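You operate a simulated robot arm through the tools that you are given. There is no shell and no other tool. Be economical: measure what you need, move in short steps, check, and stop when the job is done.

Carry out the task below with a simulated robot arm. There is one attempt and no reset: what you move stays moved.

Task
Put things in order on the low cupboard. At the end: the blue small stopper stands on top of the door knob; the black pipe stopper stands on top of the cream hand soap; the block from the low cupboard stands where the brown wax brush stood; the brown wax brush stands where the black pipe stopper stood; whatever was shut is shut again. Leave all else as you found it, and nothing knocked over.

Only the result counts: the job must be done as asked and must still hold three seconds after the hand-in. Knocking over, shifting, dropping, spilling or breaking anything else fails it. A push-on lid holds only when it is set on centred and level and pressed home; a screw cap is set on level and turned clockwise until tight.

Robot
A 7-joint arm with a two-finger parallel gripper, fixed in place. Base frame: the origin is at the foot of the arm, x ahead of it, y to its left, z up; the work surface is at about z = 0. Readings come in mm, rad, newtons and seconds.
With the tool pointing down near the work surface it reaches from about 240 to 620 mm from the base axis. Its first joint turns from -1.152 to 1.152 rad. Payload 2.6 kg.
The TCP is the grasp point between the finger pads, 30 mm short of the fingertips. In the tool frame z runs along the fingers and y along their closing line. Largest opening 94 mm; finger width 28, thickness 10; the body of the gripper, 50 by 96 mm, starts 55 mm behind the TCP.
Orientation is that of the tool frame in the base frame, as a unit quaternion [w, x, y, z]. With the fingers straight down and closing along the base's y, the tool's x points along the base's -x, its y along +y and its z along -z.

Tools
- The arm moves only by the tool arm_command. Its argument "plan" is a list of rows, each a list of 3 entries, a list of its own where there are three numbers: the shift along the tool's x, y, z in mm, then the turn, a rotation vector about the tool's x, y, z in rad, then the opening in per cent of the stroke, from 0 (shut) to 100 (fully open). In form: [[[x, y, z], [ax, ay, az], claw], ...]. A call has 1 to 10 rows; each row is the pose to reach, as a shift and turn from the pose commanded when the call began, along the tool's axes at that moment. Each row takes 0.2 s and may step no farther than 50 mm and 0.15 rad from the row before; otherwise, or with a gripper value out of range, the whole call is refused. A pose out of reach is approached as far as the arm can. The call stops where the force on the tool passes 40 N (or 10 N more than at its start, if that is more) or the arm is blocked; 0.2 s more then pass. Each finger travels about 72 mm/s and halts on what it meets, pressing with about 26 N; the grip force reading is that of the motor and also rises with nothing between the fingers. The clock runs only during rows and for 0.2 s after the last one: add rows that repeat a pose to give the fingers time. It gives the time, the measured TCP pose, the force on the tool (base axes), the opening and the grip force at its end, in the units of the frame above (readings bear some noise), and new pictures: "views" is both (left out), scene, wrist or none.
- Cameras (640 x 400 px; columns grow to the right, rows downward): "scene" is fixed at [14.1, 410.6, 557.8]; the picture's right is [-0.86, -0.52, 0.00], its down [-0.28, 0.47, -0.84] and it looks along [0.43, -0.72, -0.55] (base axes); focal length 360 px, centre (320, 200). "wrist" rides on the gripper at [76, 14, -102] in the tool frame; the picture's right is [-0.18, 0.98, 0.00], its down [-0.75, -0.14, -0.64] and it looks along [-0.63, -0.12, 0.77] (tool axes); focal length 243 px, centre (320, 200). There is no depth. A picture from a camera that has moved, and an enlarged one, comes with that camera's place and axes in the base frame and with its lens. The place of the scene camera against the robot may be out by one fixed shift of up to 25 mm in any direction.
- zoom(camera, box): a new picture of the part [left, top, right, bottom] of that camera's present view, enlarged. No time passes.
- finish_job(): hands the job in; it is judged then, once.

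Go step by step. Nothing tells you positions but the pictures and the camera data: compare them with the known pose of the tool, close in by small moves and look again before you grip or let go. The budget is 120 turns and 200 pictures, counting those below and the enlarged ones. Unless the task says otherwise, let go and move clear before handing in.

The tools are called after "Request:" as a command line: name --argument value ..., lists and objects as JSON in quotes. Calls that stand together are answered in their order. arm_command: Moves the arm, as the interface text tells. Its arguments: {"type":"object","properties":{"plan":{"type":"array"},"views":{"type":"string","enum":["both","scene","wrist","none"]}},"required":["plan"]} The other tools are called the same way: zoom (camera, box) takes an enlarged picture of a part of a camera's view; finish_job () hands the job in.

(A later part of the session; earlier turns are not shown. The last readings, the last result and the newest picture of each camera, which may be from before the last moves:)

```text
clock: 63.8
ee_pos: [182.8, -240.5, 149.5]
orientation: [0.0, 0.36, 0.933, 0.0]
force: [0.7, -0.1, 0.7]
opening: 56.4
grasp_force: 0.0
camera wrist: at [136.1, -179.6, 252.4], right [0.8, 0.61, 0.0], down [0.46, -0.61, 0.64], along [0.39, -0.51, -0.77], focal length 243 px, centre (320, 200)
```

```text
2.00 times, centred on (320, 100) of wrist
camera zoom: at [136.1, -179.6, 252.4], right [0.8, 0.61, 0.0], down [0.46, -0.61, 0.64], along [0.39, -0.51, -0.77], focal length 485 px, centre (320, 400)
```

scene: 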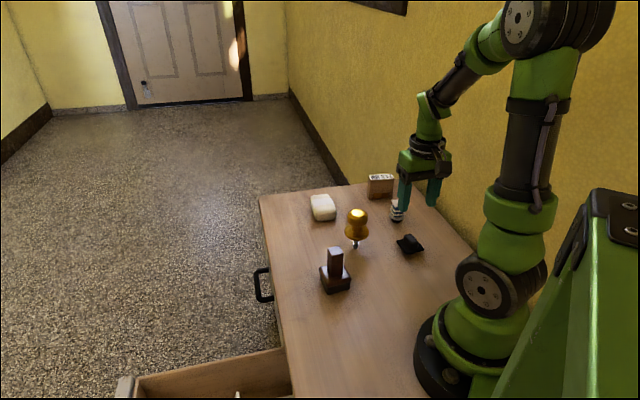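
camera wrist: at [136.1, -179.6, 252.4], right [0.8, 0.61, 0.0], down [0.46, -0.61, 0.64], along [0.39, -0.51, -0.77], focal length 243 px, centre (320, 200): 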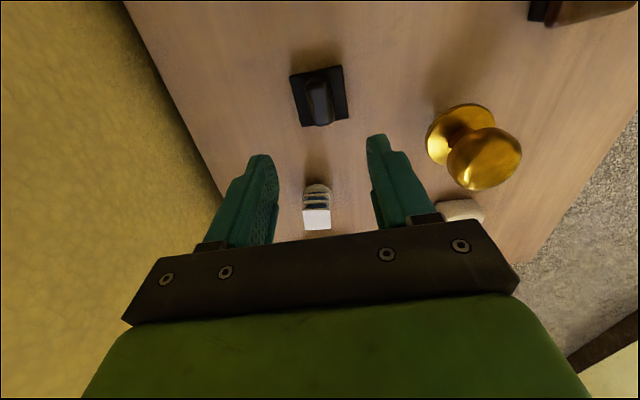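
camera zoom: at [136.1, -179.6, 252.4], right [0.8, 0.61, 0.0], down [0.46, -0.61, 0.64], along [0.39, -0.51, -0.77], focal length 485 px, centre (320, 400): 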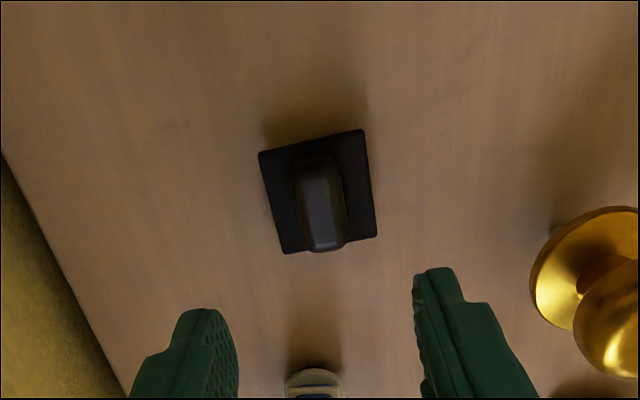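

Request:
arm_command --plan '[[[0, 1, 40], [0, 0, 0], 60], [[0, 1, 80], [0, 0, 0], 60], [[0, 1, 95], [0, 0, 0], 60], [[0, 1, 95], [0, 0, 0], 60]]'

Request:
zoom --camera "scene" --box '[360, 180, 460, 270]'

```text
clock: 64.8
ee_pos: [184.5, -240.2, 54.7]
orientation: [-0.001, 0.358, 0.934, -0.001]
force: [-0.3, 0.3, 0.0]
opening: 56.3
grasp_force: 0.0
camera wrist: at [137.1, -178.4, 158.0], right [0.79, 0.61, 0.0], down [0.47, -0.61, 0.64], along [0.39, -0.51, -0.77], focal length 243 px, centre (320, 200)
```

scene: 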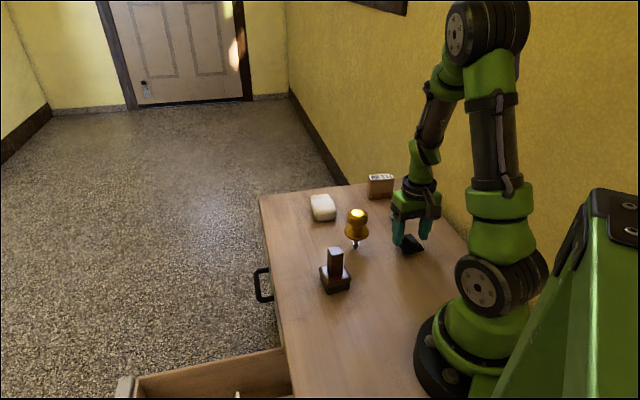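
wrist: 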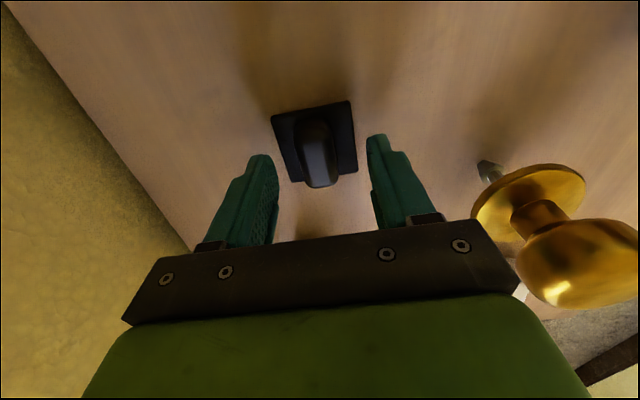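

```text
4.44 times, centred on (410, 225) of scene
camera zoom: at [14.1, 410.6, 557.8], right [-0.86, -0.52, 0.0], down [-0.28, 0.47, -0.84], along [0.43, -0.72, -0.55], focal length 1599 px, centre (-80, 89)
```

zoom: 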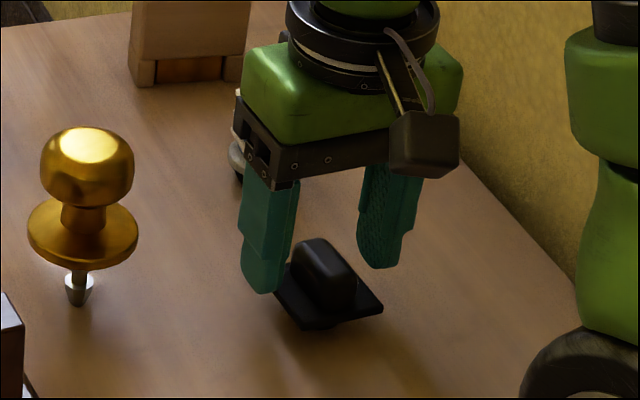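

Request:
arm_command --plan '[[[0, 0, 8], [0, 0, 0], 60], [[0, 0, 8], [0, 0, 0], 40], [[0, 0, 8], [0, 0, 0], 0], [[0, 0, 8], [0, 0, 0], 0], [[0, 0, 8], [0, 0, 0], 0]]'

Request:
zoom --camera "scene" --box '[360, 180, 460, 270]'

```text
clock: 66.0
ee_pos: [184.3, -240.6, 48.1]
orientation: [0.0, 0.359, 0.934, -0.001]
force: [-2.2, -0.1, 4.7]
opening: 46.9
grasp_force: 25.9
camera wrist: at [137.0, -178.6, 150.4], right [0.79, 0.61, 0.0], down [0.47, -0.61, 0.64], along [0.39, -0.51, -0.77], focal length 243 px, centre (320, 200)
```

scene: 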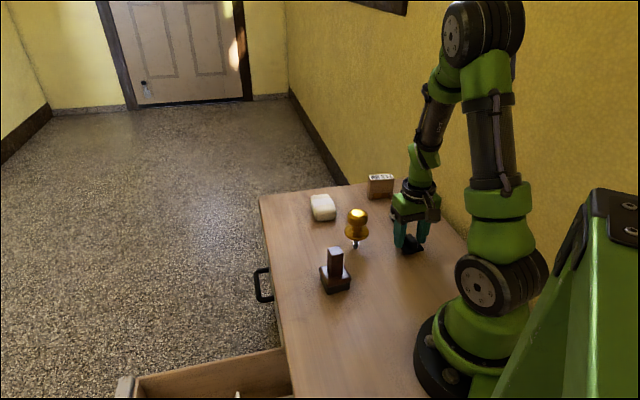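
wrist: 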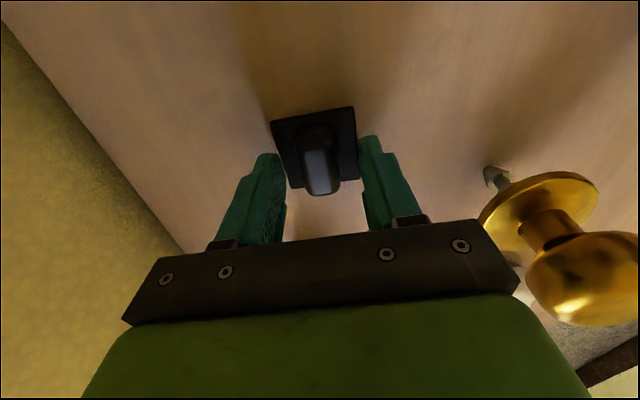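

```text
4.44 times, centred on (410, 225) of scene
camera zoom: at [14.1, 410.6, 557.8], right [-0.86, -0.52, 0.0], down [-0.28, 0.47, -0.84], along [0.43, -0.72, -0.55], focal length 1599 px, centre (-80, 89)
```

zoom: 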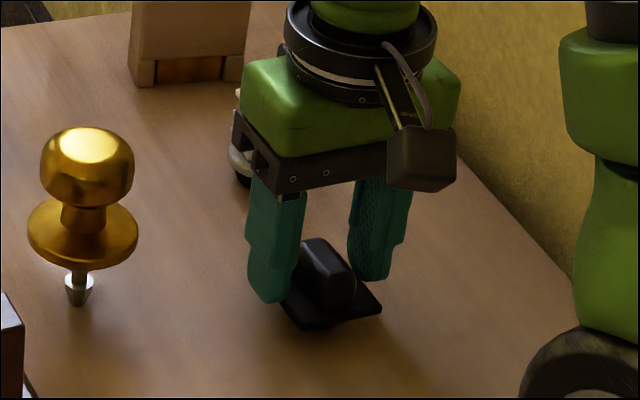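

The fingers met the plate's edges: the plate sits about 20 mm up on a plug. I open, raise, and grip the handle above the plate instead.

Request:
arm_command --plan '[[[0, 0, 0], [0, 0, 0], 62], [[0, 0, 0], [0, 0, 0], 62], [[0, 0, -11], [0, 0, 0], 62], [[0, 0, -11], [0, 0, 0], 40], [[0, 0, -11], [0, 0, 0], 0], [[0, 0, -11], [0, 0, 0], 0], [[0, 0, -11], [0, 0, 0], 0]]'

Request:
zoom --camera "scene" --box '[360, 180, 460, 270]'

```text
clock: 67.6
ee_pos: [184.8, -239.0, 58.3]
orientation: [-0.001, 0.359, 0.933, 0.0]
force: [-1.8, 0.8, 2.4]
opening: 21.2
grasp_force: 25.7
camera wrist: at [137.0, -178.5, 161.4], right [0.79, 0.61, 0.0], down [0.47, -0.61, 0.64], along [0.39, -0.51, -0.77], focal length 243 px, centre (320, 200)
```

scene: 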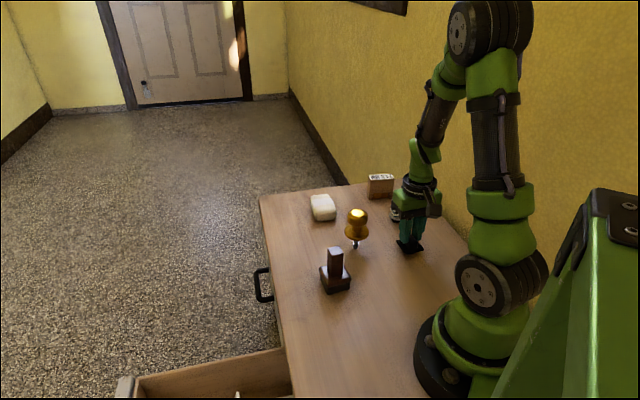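
wrist: 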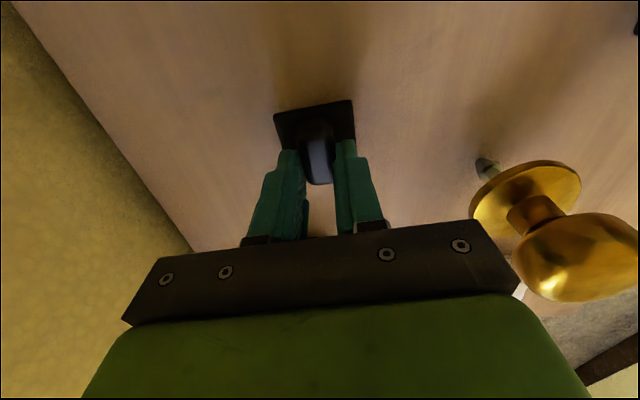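

```text
4.44 times, centred on (410, 225) of scene
camera zoom: at [14.1, 410.6, 557.8], right [-0.86, -0.52, 0.0], down [-0.28, 0.47, -0.84], along [0.43, -0.72, -0.55], focal length 1599 px, centre (-80, 89)
```

zoom: 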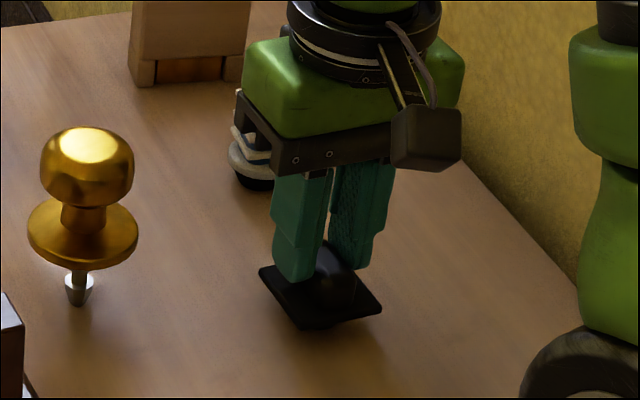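

Request:
arm_command --plan '[[[0, 0, -40], [0, 0, 0], 0], [[0, 0, -85], [0, 0, 0], 0], [[0, 0, -130], [0, 0, 0], 0], [[-30, 23, -142], [0, 0, 0], 0], [[-65, 50, -142], [0, 0, 0], 0], [[-100, 77, -142], [0, 0, 0], 0], [[-135, 104, -142], [0, 0, 0], 0], [[-170, 132, -142], [0, 0, 0], 0], [[-170, 132, -142], [0, 0, 0], 0]]'

Request:
zoom --camera "wrist" --box '[200, 0, 440, 200]'

```text
clock: 69.6
ee_pos: [400.8, -254.7, 200.4]
orientation: [-0.001, 0.359, 0.933, 0.0]
force: [0.2, -0.2, -1.2]
opening: 21.3
grasp_force: 26.4
camera wrist: at [353.9, -194.0, 303.1], right [0.79, 0.61, 0.0], down [0.47, -0.61, 0.64], along [0.39, -0.51, -0.77], focal length 243 px, centre (320, 200)
```

scene: 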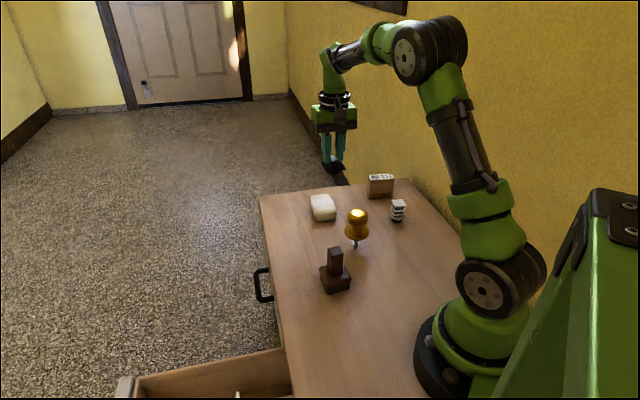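
wrist: 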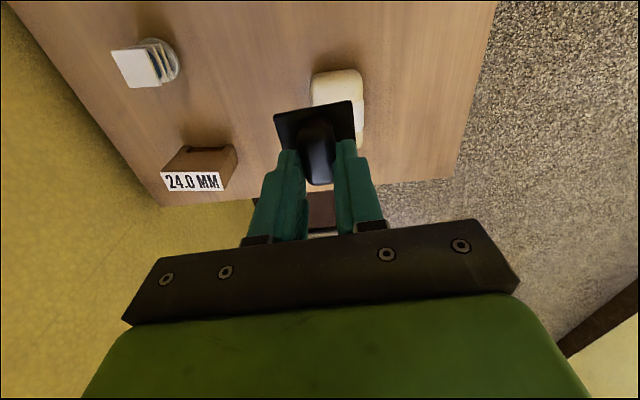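

```text
2.00 times, centred on (320, 100) of wrist
camera zoom: at [353.9, -194.0, 303.1], right [0.79, 0.61, 0.0], down [0.47, -0.61, 0.64], along [0.39, -0.51, -0.77], focal length 485 px, centre (320, 400)
```

zoom: 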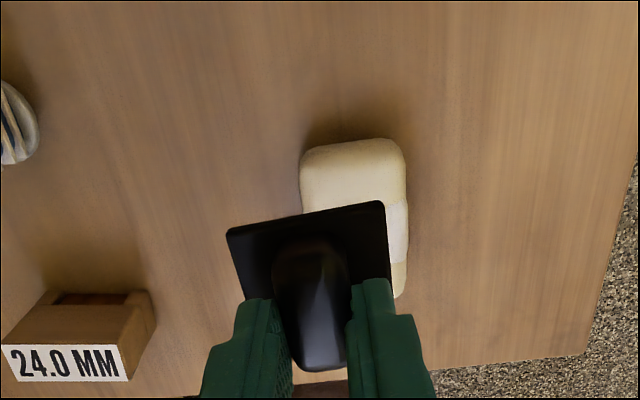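

Request:
arm_command --plan '[[[-10, -35, 0], [0, 0, 0], 0], [[-20, -70, 0], [0, 0, 0], 0], [[-20, -70, 0], [0, 0, 0], 0]]' --views "none"

Request:
zoom --camera "wrist" --box '[280, 0, 480, 180]'

```text
clock: 70.4
ee_pos: [366.9, -320.3, 200.3]
orientation: [0.0, 0.359, 0.933, 0.0]
force: [0.6, 0.0, -1.1]
opening: 21.0
grasp_force: 25.7
```

```text
2.22 times, centred on (380, 90) of wrist
camera zoom: at [319.9, -259.6, 303.8], right [0.79, 0.61, 0.0], down [0.47, -0.61, 0.64], along [0.39, -0.51, -0.77], focal length 539 px, centre (187, 444)
```

zoom: 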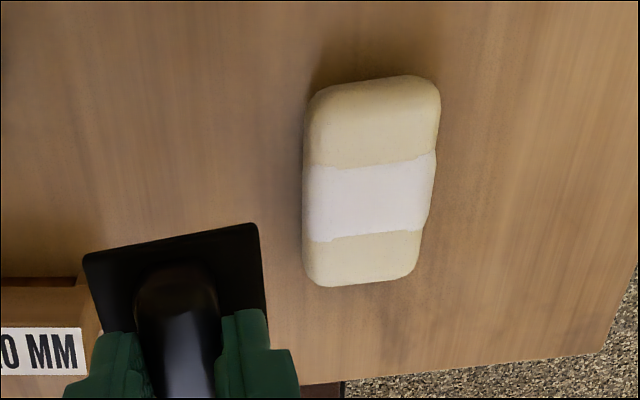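

Request:
arm_command --plan '[[[-8, 42, 0], [0, 0, 0], 0], [[-15.4, 84.4, 0], [0, 0, 0], 0], [[-15.4, 84.4, 45], [0, 0, 0], 0], [[-15.4, 84.4, 85], [0, 0, 0], 0], [[-15.4, 84.4, 98], [0, 0, 0], 0], [[-15.4, 84.4, 98], [0, 0, 0], 0]]'

Request:
zoom --camera "scene" --box '[280, 160, 380, 240]'

Request:
zoom --camera "wrist" --box '[240, 40, 420, 200]'

```text
clock: 71.8
ee_pos: [434.2, -267.7, 102.7]
orientation: [0.0, 0.358, 0.934, -0.001]
force: [0.0, 0.5, -1.5]
opening: 21.1
grasp_force: 26.5
camera wrist: at [387.7, -206.7, 204.9], right [0.79, 0.61, 0.0], down [0.47, -0.61, 0.64], along [0.39, -0.51, -0.77], focal length 243 px, centre (320, 200)
```

scene: 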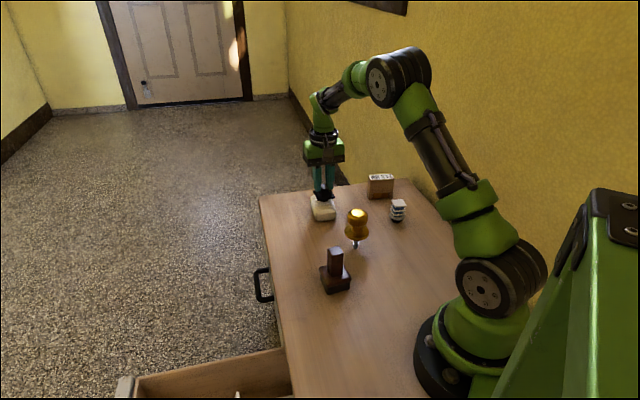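
wrist: 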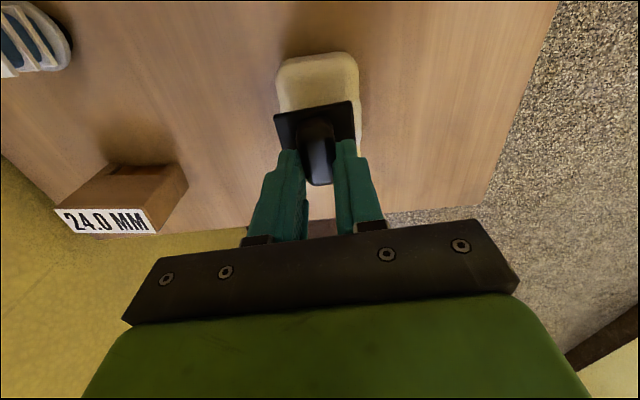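

```text
5.00 times, centred on (330, 200) of scene
camera zoom: at [14.1, 410.6, 557.8], right [-0.86, -0.52, 0.0], down [-0.28, 0.47, -0.84], along [0.43, -0.72, -0.55], focal length 1799 px, centre (270, 200)
```

zoom: 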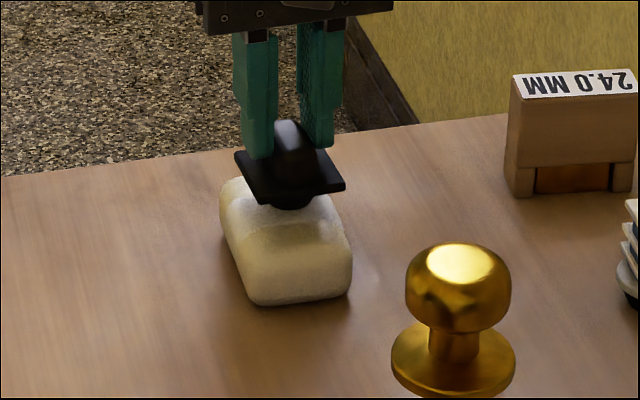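

```text
2.50 times, centred on (330, 120) of wrist
camera zoom: at [387.7, -206.7, 204.9], right [0.79, 0.61, 0.0], down [0.47, -0.61, 0.64], along [0.39, -0.51, -0.77], focal length 606 px, centre (295, 400)
```

zoom: 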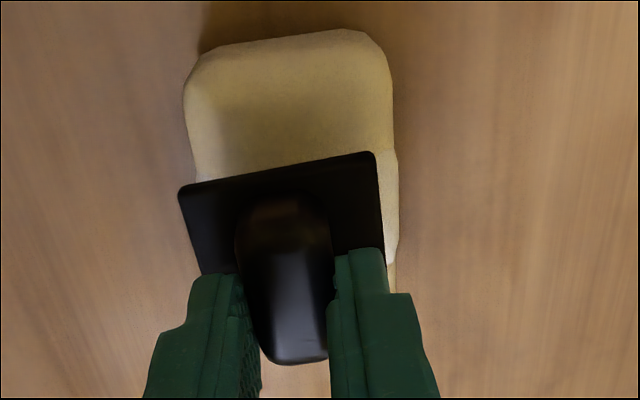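

Request:
arm_command --plan '[[[0, 0, 4], [0, 0, 0], 0], [[0, 0, 8], [0, 0, 0], 0], [[0, 0, 10], [0, 0, 0], 0], [[0, 0, 10], [0, 0, 0], 0]]' --views "none"

Request:
zoom --camera "scene" --box '[290, 170, 360, 235]'

```text
clock: 72.8
ee_pos: [434.8, -267.5, 94.7]
orientation: [0.001, 0.359, 0.933, -0.001]
force: [-9.6, 7.5, 26.5]
opening: 21.1
grasp_force: 26.5
```

```text
6.15 times, centred on (325, 202) of scene
camera zoom: at [14.0, 410.7, 557.7], right [-0.86, -0.52, 0.0], down [-0.28, 0.47, -0.84], along [0.43, -0.72, -0.55], focal length 2214 px, centre (289, 185)
```

zoom: 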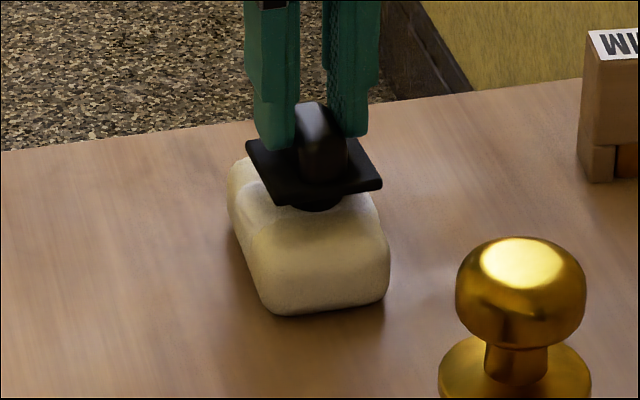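

Contact came at soap height ~36 mm, which puts its centre nearer (431,-267). I lift, shift a few mm and set down gently.

Request:
arm_command --plan '[[[0, 0, -12], [0, 0, 0], 0], [[2.6, -2.3, -12], [0, 0, 0], 0], [[2.6, -2.3, -6], [0, 0, 0], 0], [[2.6, -2.3, -3], [0, 0, 0], 0], [[2.6, -2.3, -3], [0, 0, 0], 0]]' --views "none"

Request:
zoom --camera "scene" --box '[290, 170, 360, 235]'

Request:
zoom --camera "wrist" --box '[240, 40, 420, 200]'

```text
clock: 74.0
ee_pos: [431.1, -266.9, 95.2]
orientation: [0.0, 0.358, 0.934, -0.001]
force: [1.0, 0.2, -1.1]
opening: 21.1
grasp_force: 26.1
```

```text
6.15 times, centred on (325, 202) of scene
camera zoom: at [14.1, 410.6, 557.8], right [-0.86, -0.52, 0.0], down [-0.28, 0.47, -0.84], along [0.43, -0.72, -0.55], focal length 2214 px, centre (289, 185)
```

zoom: 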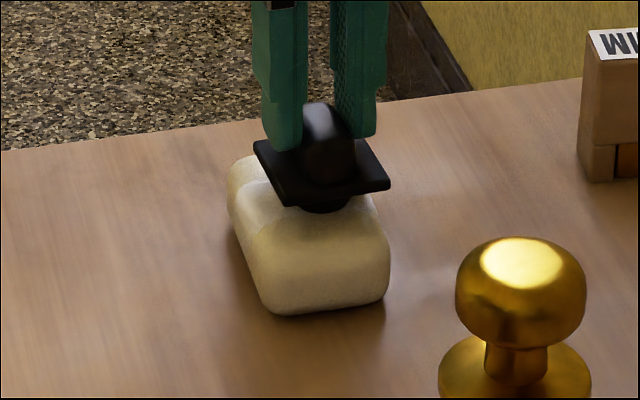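

```text
2.50 times, centred on (330, 120) of wrist
camera zoom: at [383.8, -207.1, 197.7], right [0.79, 0.61, 0.0], down [0.47, -0.61, 0.64], along [0.39, -0.51, -0.77], focal length 606 px, centre (295, 400)
```

zoom: 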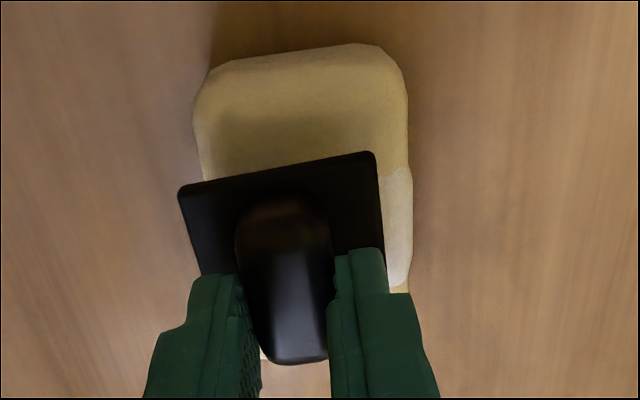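

Request:
arm_command --plan '[[[0, 2, -1], [0, 0, 0], 0], [[0, 4, -1], [0, 0, 0], 0], [[0, 4, 0], [0, 0, 0], 0], [[0, 4, 0.7], [0, 0, 0], 0], [[0, 4, 0.7], [0, 0, 0], 0]]' --views "none"

```text
clock: 75.2
ee_pos: [433.1, -265.1, 94.7]
orientation: [0.0, 0.358, 0.934, 0.0]
force: [0.7, 0.7, 0.7]
opening: 20.9
grasp_force: 25.7
```

Request:
arm_command --plan '[[[0, 0, 0.4], [0, 0, 0], 0], [[0, 0, 0.4], [0, 0, 0], 0]]' --views "none"

Request:
zoom --camera "scene" --box '[290, 170, 360, 235]'

```text
clock: 75.8
ee_pos: [434.1, -266.1, 94.9]
orientation: [0.0, 0.358, 0.934, -0.001]
force: [-0.8, 1.1, 2.5]
opening: 21.0
grasp_force: 26.1
```

```text
6.15 times, centred on (325, 202) of scene
camera zoom: at [14.1, 410.6, 557.8], right [-0.86, -0.52, 0.0], down [-0.28, 0.47, -0.84], along [0.43, -0.72, -0.55], focal length 2214 px, centre (289, 185)
```

zoom: 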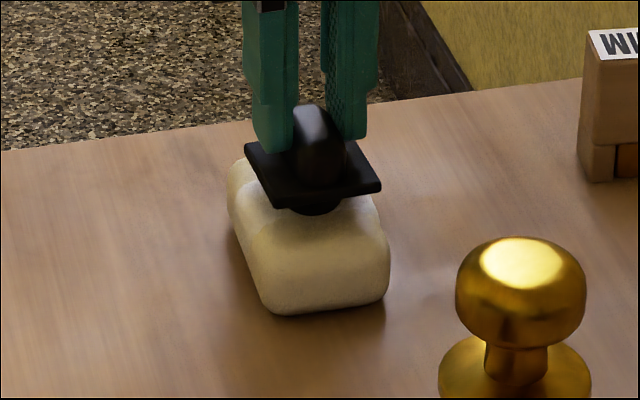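

Touching with light force and centred. I release and rise.

Request:
arm_command --plan '[[[0, 0, 0], [0, 0, 0], 30], [[0, 0, 0], [0, 0, 0], 45], [[0, 0, 0], [0, 0, 0], 45], [[0, 0, -20], [0, 0, 0], 45], [[0, 0, -55], [0, 0, 0], 45], [[0, 0, -95], [0, 0, 0], 45], [[0, 0, -95], [0, 0, 0], 45]]'

Request:
zoom --camera "scene" --box '[290, 170, 360, 235]'

Request:
zoom --camera "wrist" --box '[240, 0, 420, 160]'

```text
clock: 77.4
ee_pos: [433.9, -265.9, 188.3]
orientation: [0.0, 0.358, 0.934, -0.001]
force: [-0.4, 0.6, -0.2]
opening: 42.3
grasp_force: 0.1
camera wrist: at [386.8, -204.4, 291.8], right [0.79, 0.61, 0.0], down [0.47, -0.61, 0.64], along [0.39, -0.51, -0.77], focal length 243 px, centre (320, 200)
```

scene: 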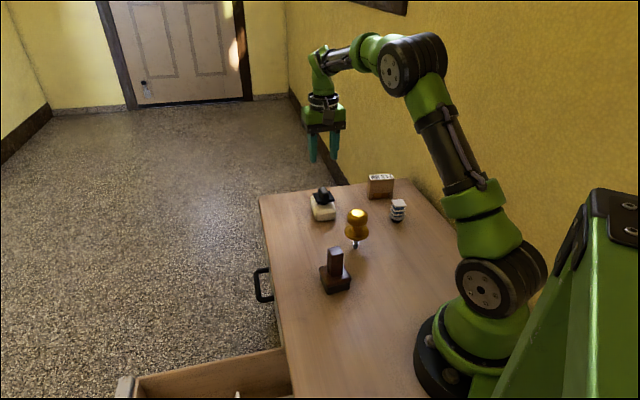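
wrist: 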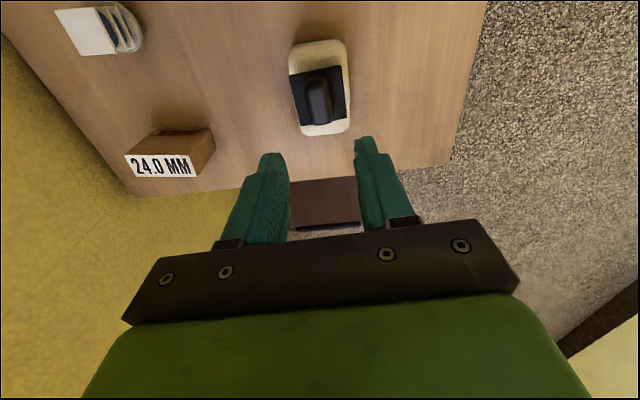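

```text
6.15 times, centred on (325, 202) of scene
camera zoom: at [14.1, 410.6, 557.8], right [-0.86, -0.52, 0.0], down [-0.28, 0.47, -0.84], along [0.43, -0.72, -0.55], focal length 2214 px, centre (289, 185)
```

zoom: 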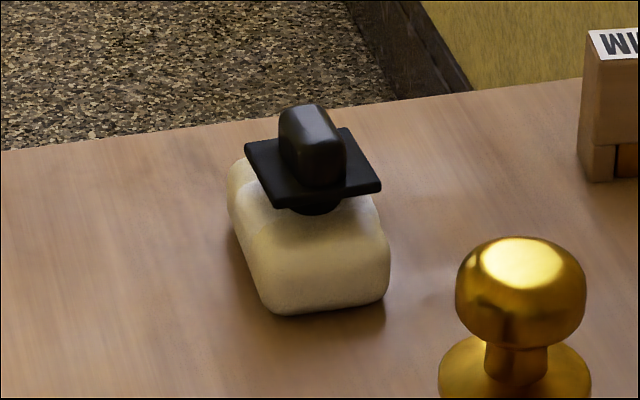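

```text
2.50 times, centred on (330, 80) of wrist
camera zoom: at [386.8, -204.4, 291.8], right [0.79, 0.61, 0.0], down [0.47, -0.61, 0.64], along [0.39, -0.51, -0.77], focal length 606 px, centre (295, 500)
```

zoom: 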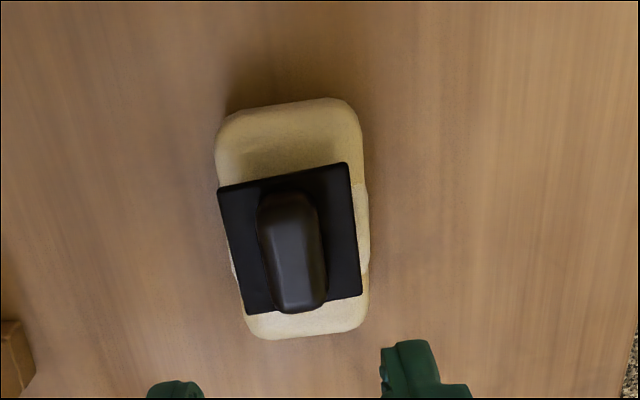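

Now the brown wax brush. I go above it.

Request:
arm_command --plan '[[[43, 9, 0], [0, 0, 0], 60], [[86, 18, 0], [0, 0, 0], 60], [[129, 27, 0], [0, 0, 0], 60], [[172, 36, 0], [0, 0, 0], 60], [[215, 45, 0], [0, 0, 0], 60], [[258, 55, 0], [0, 0, 0], 60], [[258, 55, 0], [0, 0, 0], 60]]'

Request:
zoom --camera "wrist" --box '[220, 0, 420, 160]'

```text
clock: 79.0
ee_pos: [280.1, -50.8, 189.7]
orientation: [-0.001, 0.359, 0.933, 0.0]
force: [0.0, 0.3, -0.2]
opening: 56.1
grasp_force: 0.0
camera wrist: at [232.7, 10.1, 292.4], right [0.79, 0.61, 0.0], down [0.47, -0.61, 0.64], along [0.39, -0.51, -0.77], focal length 243 px, centre (320, 200)
```

scene: 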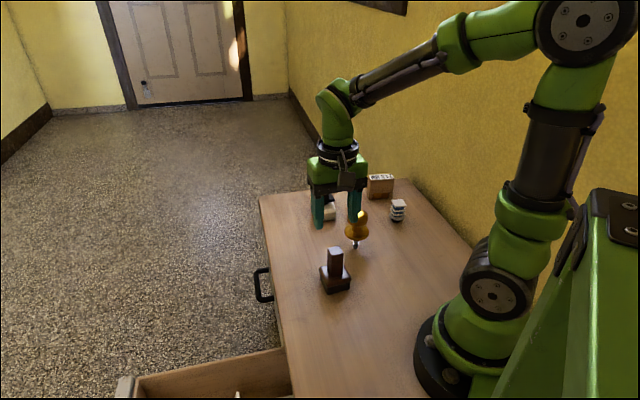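
wrist: 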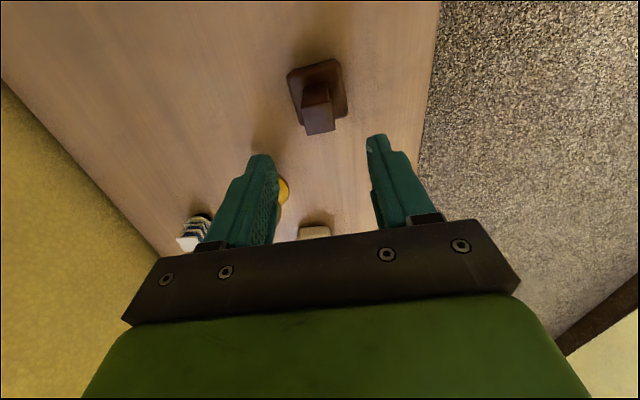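

```text
2.50 times, centred on (320, 80) of wrist
camera zoom: at [232.7, 10.1, 292.4], right [0.79, 0.61, 0.0], down [0.47, -0.61, 0.64], along [0.39, -0.51, -0.77], focal length 606 px, centre (320, 500)
```

zoom: 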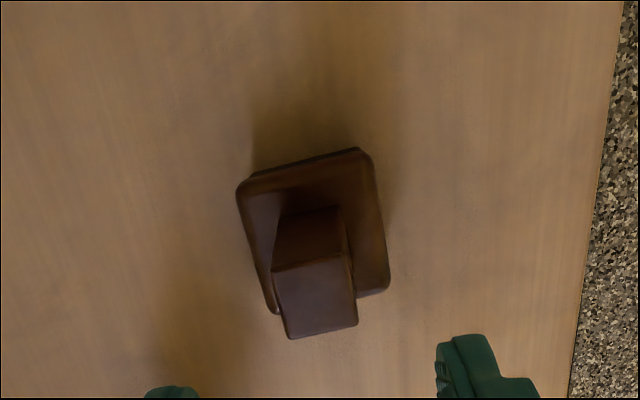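

Request:
arm_command --plan '[[[0, -3.2, 40], [0, 0, 0], 60], [[-0.6, -3.2, 80], [0, 0, 0], 60], [[-0.6, -3.2, 115], [0, 0, 0], 60], [[-0.6, -3.2, 115], [0, 0, 0], 60]]'

Request:
zoom --camera "scene" --box '[290, 200, 390, 310]'

```text
clock: 80.0
ee_pos: [277.4, -55.9, 73.2]
orientation: [0.0, 0.359, 0.933, -0.001]
force: [0.6, -0.2, 0.5]
opening: 56.6
grasp_force: 0.1
camera wrist: at [230.2, 6.5, 176.5], right [0.79, 0.61, 0.0], down [0.47, -0.61, 0.64], along [0.39, -0.51, -0.77], focal length 243 px, centre (320, 200)
```

scene: 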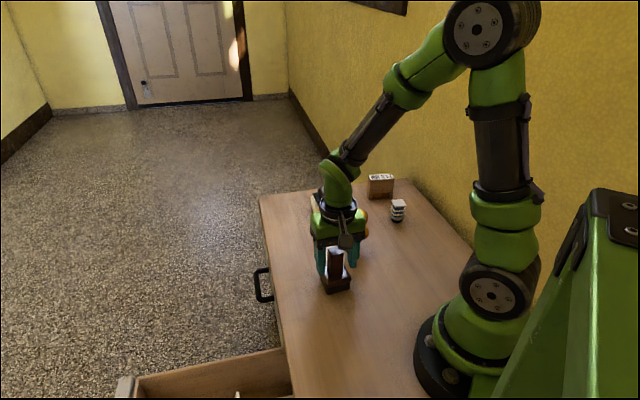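
wrist: 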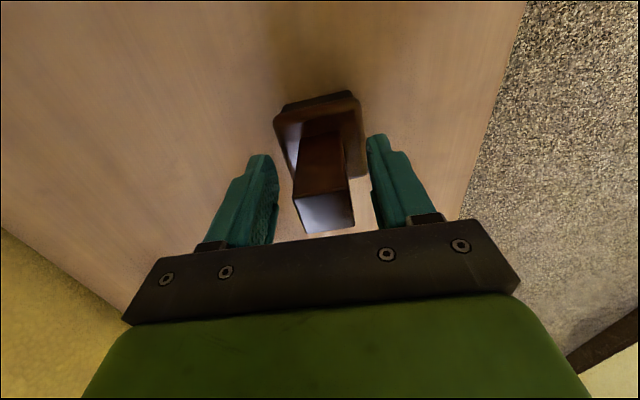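

```text
3.64 times, centred on (340, 255) of scene
camera zoom: at [14.1, 410.6, 557.8], right [-0.86, -0.52, 0.0], down [-0.28, 0.47, -0.84], along [0.43, -0.72, -0.55], focal length 1308 px, centre (247, 0)
```

zoom: 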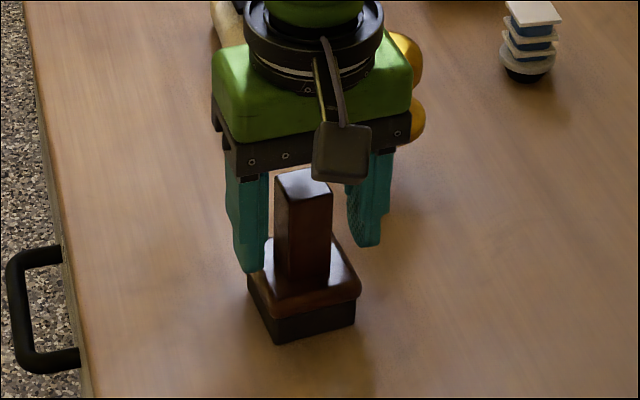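

Request:
arm_command --plan '[[[0, 0, 0], [0, 0, 0], 40], [[0, 0, 0], [0, 0, 0], 0], [[0, 0, 0], [0, 0, 0], 0], [[0, 0, 0], [0, 0, 0], 0]]' --views "wrist"

```text
clock: 81.0
ee_pos: [277.5, -54.8, 74.5]
orientation: [0.0, 0.359, 0.933, -0.001]
force: [-0.1, -0.8, 0.4]
opening: 29.8
grasp_force: 26.2
camera wrist: at [230.2, 6.5, 176.9], right [0.79, 0.61, 0.0], down [0.47, -0.61, 0.64], along [0.39, -0.51, -0.77], focal length 243 px, centre (320, 200)
```

wrist: 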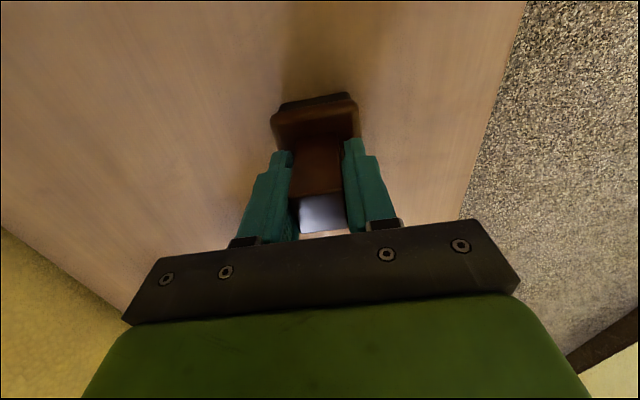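

Request:
arm_command --plan '[[[0, 0, -40], [0, 0, 0], 0], [[0, 0, -85], [0, 0, 0], 0], [[0, 0, -115], [0, 0, 0], 0], [[-11, -41, -115], [0, 0, 0], 0], [[-22, -82, -115], [0, 0, 0], 0], [[-33, -123, -115], [0, 0, 0], 0], [[-44, -164, -115], [0, 0, 0], 0], [[-53.8, -201.8, -115], [0, 0, 0], 0], [[-53.8, -201.8, -115], [0, 0, 0], 0]]'

```text
clock: 83.0
ee_pos: [180.8, -240.9, 189.3]
orientation: [-0.001, 0.358, 0.934, 0.0]
force: [0.2, -1.3, -1.6]
opening: 29.6
grasp_force: 25.8
camera wrist: at [134.3, -179.6, 292.7], right [0.79, 0.61, 0.0], down [0.47, -0.61, 0.64], along [0.39, -0.51, -0.77], focal length 243 px, centre (320, 200)
```

scene: 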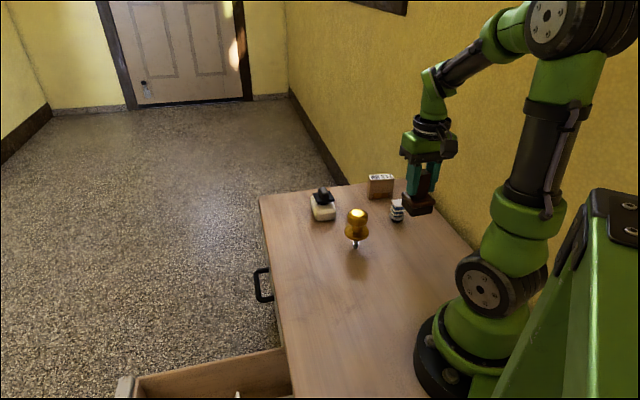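
wrist: 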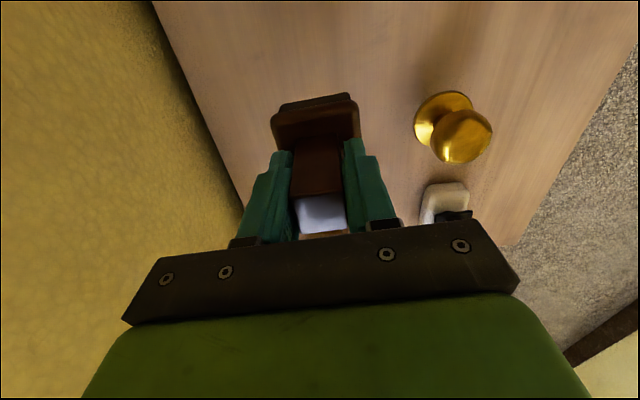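

Request:
arm_command --plan '[[[0, 0, 40], [0, 0, 0], 0], [[-1, 1, 80], [0, 0, 0], 0], [[-1, 1, 105], [0, 0, 0], 0], [[-1, 1, 111], [0, 0, 0], 0], [[-1, 1, 113], [0, 0, 0], 0], [[-1, 1, 114], [0, 0, 0], 0], [[-1, 1, 114], [0, 0, 0], 0]]'

Request:
zoom --camera "scene" --box '[360, 170, 460, 270]'

```text
clock: 84.6
ee_pos: [181.4, -240.8, 76.2]
orientation: [-0.002, 0.359, 0.933, 0.0]
force: [-0.6, 0.6, -0.2]
opening: 29.7
grasp_force: 26.5
camera wrist: at [135.6, -179.3, 178.0], right [0.79, 0.61, 0.0], down [0.47, -0.61, 0.64], along [0.39, -0.51, -0.77], focal length 243 px, centre (320, 200)
```

scene: 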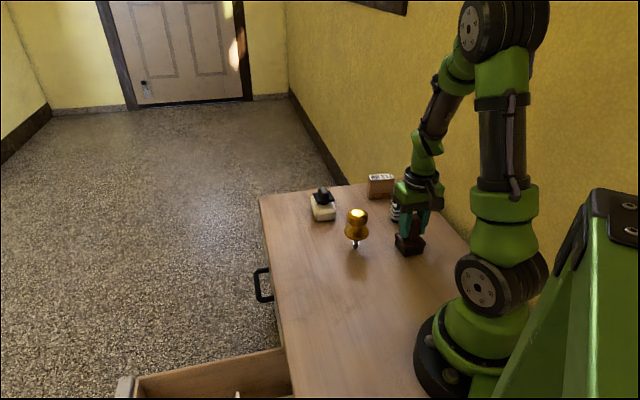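
wrist: 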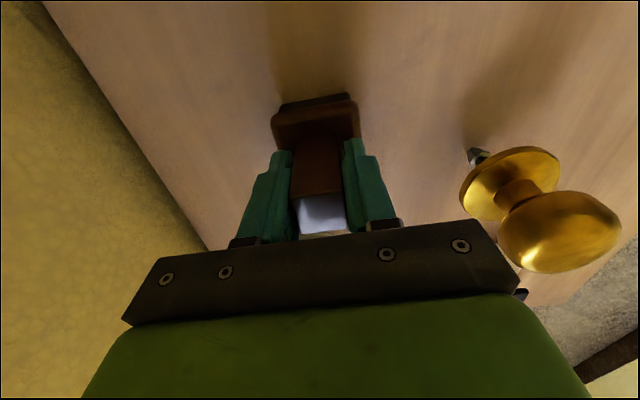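

```text
4.00 times, centred on (410, 220) of scene
camera zoom: at [14.1, 410.6, 557.8], right [-0.86, -0.52, 0.0], down [-0.28, 0.47, -0.84], along [0.43, -0.72, -0.55], focal length 1439 px, centre (-40, 120)
```

zoom: 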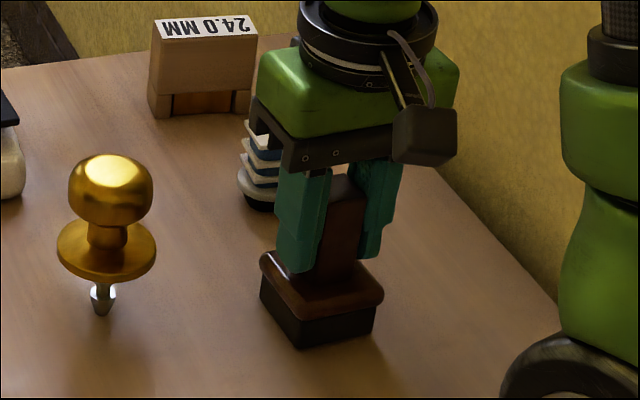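

Request:
arm_command --plan '[[[0, 0, 0.7], [0, 0, 0], 0], [[0, 0, 1.2], [0, 0, 0], 0], [[0, 0, 1.2], [0, 0, 0], 0]]' --views "none"

```text
clock: 85.4
ee_pos: [183.9, -240.4, 74.8]
orientation: [0.0, 0.358, 0.934, 0.0]
force: [0.1, 0.2, -0.9]
opening: 30.0
grasp_force: 26.0
```

Request:
arm_command --plan '[[[0, 0, 0.6], [0, 0, 0], 0], [[0, 0, 1.2], [0, 0, 0], 0], [[0, 0, 1.2], [0, 0, 0], 0]]' --views "none"

```text
clock: 86.2
ee_pos: [184.7, -240.6, 73.9]
orientation: [0.0, 0.358, 0.934, -0.001]
force: [-5.7, 3.0, 21.3]
opening: 29.8
grasp_force: 26.0
```

Touched down. I ease the press, release and rise.

Request:
arm_command --plan '[[[0, 0, -0.8], [0, 0, 0], 0], [[0, 0, -0.8], [0, 0, 0], 40], [[0, 0, -0.8], [0, 0, 0], 60], [[0, 0, -0.8], [0, 0, 0], 60], [[0, 0, -40], [0, 0, 0], 60], [[0, 0, -85], [0, 0, 0], 60], [[0, 0, -115], [0, 0, 0], 60], [[0, 0, -115], [0, 0, 0], 60]]'

Request:
zoom --camera "wrist" --box '[220, 0, 420, 160]'

```text
clock: 88.0
ee_pos: [182.9, -239.8, 189.0]
orientation: [0.0, 0.359, 0.933, -0.001]
force: [0.4, 0.8, 0.8]
opening: 56.2
grasp_force: 0.1
camera wrist: at [136.1, -178.7, 291.8], right [0.79, 0.61, 0.0], down [0.47, -0.61, 0.64], along [0.39, -0.51, -0.77], focal length 243 px, centre (320, 200)
```

scene: 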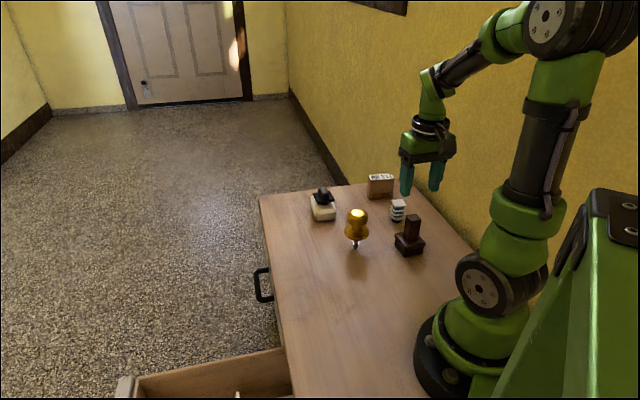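
wrist: 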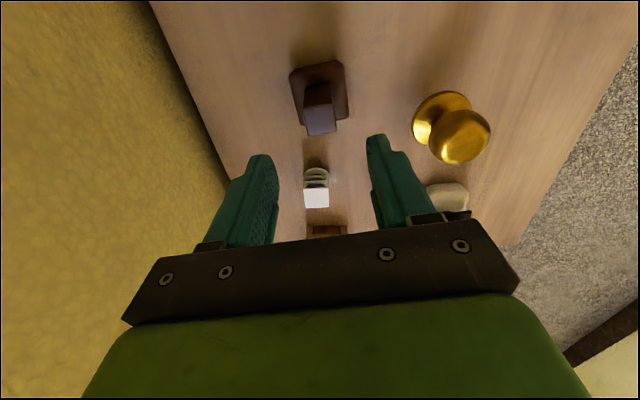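

```text
2.50 times, centred on (320, 80) of wrist
camera zoom: at [136.1, -178.7, 291.8], right [0.79, 0.61, 0.0], down [0.47, -0.61, 0.64], along [0.39, -0.51, -0.77], focal length 606 px, centre (320, 500)
```

zoom: 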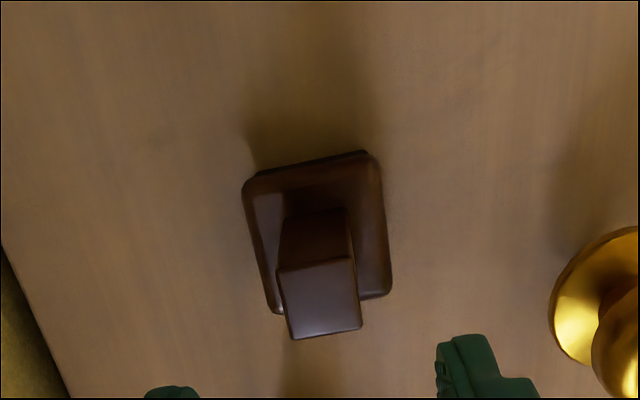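

Brush is placed. Next the blue small stopper; I go above it.

Request:
arm_command --plan '[[[-35, -8, 0], [0, 0, 0], 60], [[-75, -17, 10], [0, 0, 0], 60], [[-110, -26, 30], [0, 0, 0], 60], [[-110, -26, 40], [0, 0, 0], 60], [[-110, -26, 40], [0, 0, 0], 60]]'

Request:
zoom --camera "wrist" --box '[240, 0, 400, 140]'

Request:
zoom --camera "scene" --box '[370, 180, 430, 230]'

```text
clock: 89.2
ee_pos: [249.2, -333.1, 147.7]
orientation: [-0.001, 0.359, 0.933, -0.001]
force: [-0.7, 0.4, 0.7]
opening: 56.5
grasp_force: 0.1
camera wrist: at [201.2, -272.8, 250.2], right [0.79, 0.61, 0.0], down [0.47, -0.61, 0.64], along [0.39, -0.51, -0.77], focal length 243 px, centre (320, 200)
```

scene: 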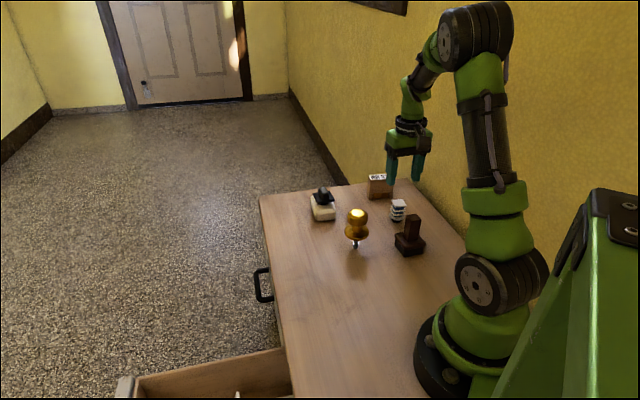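
wrist: 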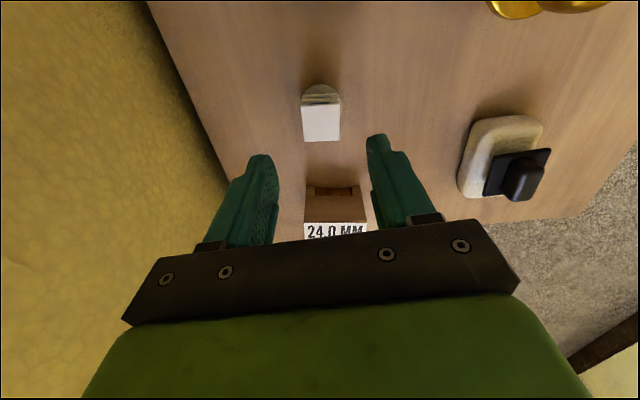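

```text
2.86 times, centred on (320, 70) of wrist
camera zoom: at [201.2, -272.8, 250.2], right [0.79, 0.61, 0.0], down [0.47, -0.61, 0.64], along [0.39, -0.51, -0.77], focal length 693 px, centre (320, 571)
```

zoom: 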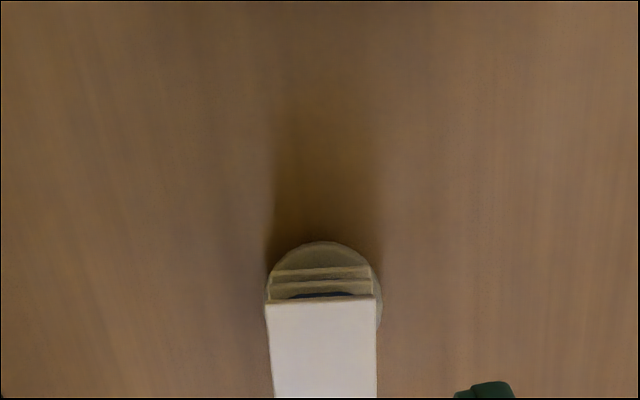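

```text
8.00 times, centred on (400, 205) of scene
camera zoom: at [14.1, 410.6, 557.8], right [-0.86, -0.52, 0.0], down [-0.28, 0.47, -0.84], along [0.43, -0.72, -0.55], focal length 2878 px, centre (-320, 160)
```

zoom: 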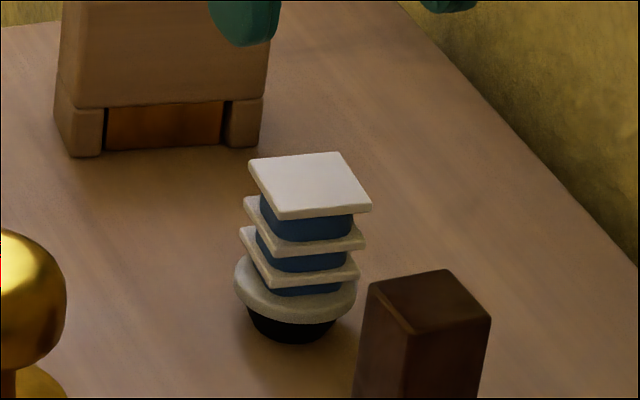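

Request:
arm_command --plan '[[[1.7, -0.7, 20], [0, 0, 0.14], 60], [[1.7, -0.7, 50], [0, 0, 0.14], 60], [[1.7, -0.7, 50], [0, 0, 0.14], 60]]'

Request:
zoom --camera "scene" --box '[360, 160, 440, 230]'

Request:
zoom --camera "wrist" --box '[220, 60, 420, 220]'

```text
clock: 90.0
ee_pos: [246.0, -332.9, 97.8]
orientation: [-0.001, 0.424, 0.906, -0.001]
force: [-0.1, 0.2, -0.3]
opening: 56.3
grasp_force: 0.0
camera wrist: at [208.2, -266.3, 200.2], right [0.87, 0.49, 0.0], down [0.38, -0.67, 0.64], along [0.31, -0.56, -0.77], focal length 243 px, centre (320, 200)
```

scene: 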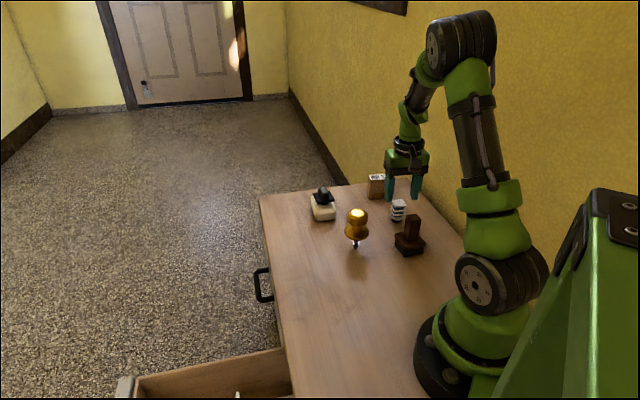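
wrist: 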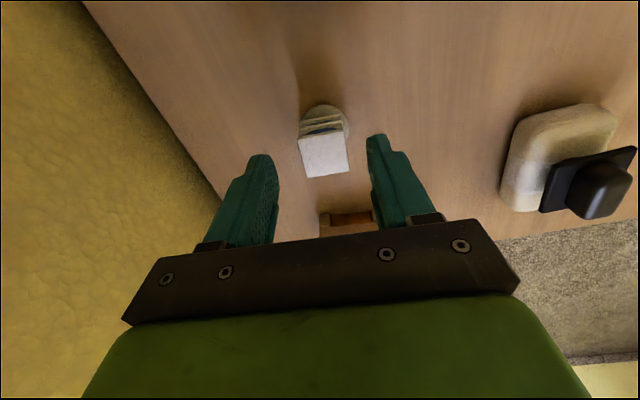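

```text
5.71 times, centred on (400, 195) of scene
camera zoom: at [14.1, 410.6, 557.8], right [-0.86, -0.52, 0.0], down [-0.28, 0.47, -0.84], along [0.43, -0.72, -0.55], focal length 2056 px, centre (-137, 229)
```

zoom: 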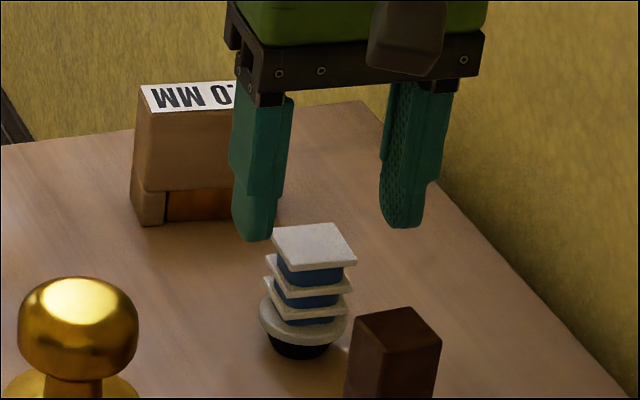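

```text
2.50 times, centred on (320, 140) of wrist
camera zoom: at [208.2, -266.3, 200.2], right [0.87, 0.49, 0.0], down [0.38, -0.67, 0.64], along [0.31, -0.56, -0.77], focal length 606 px, centre (320, 350)
```

zoom: 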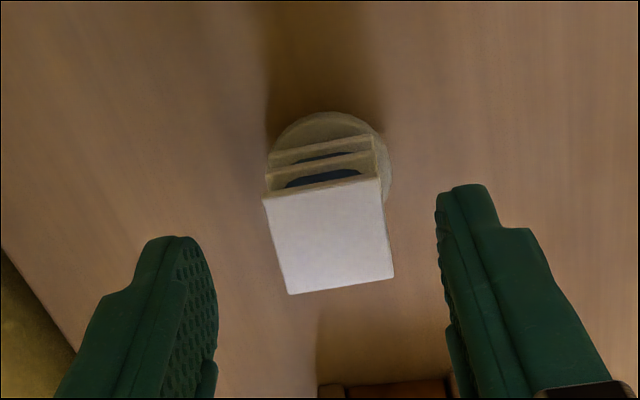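

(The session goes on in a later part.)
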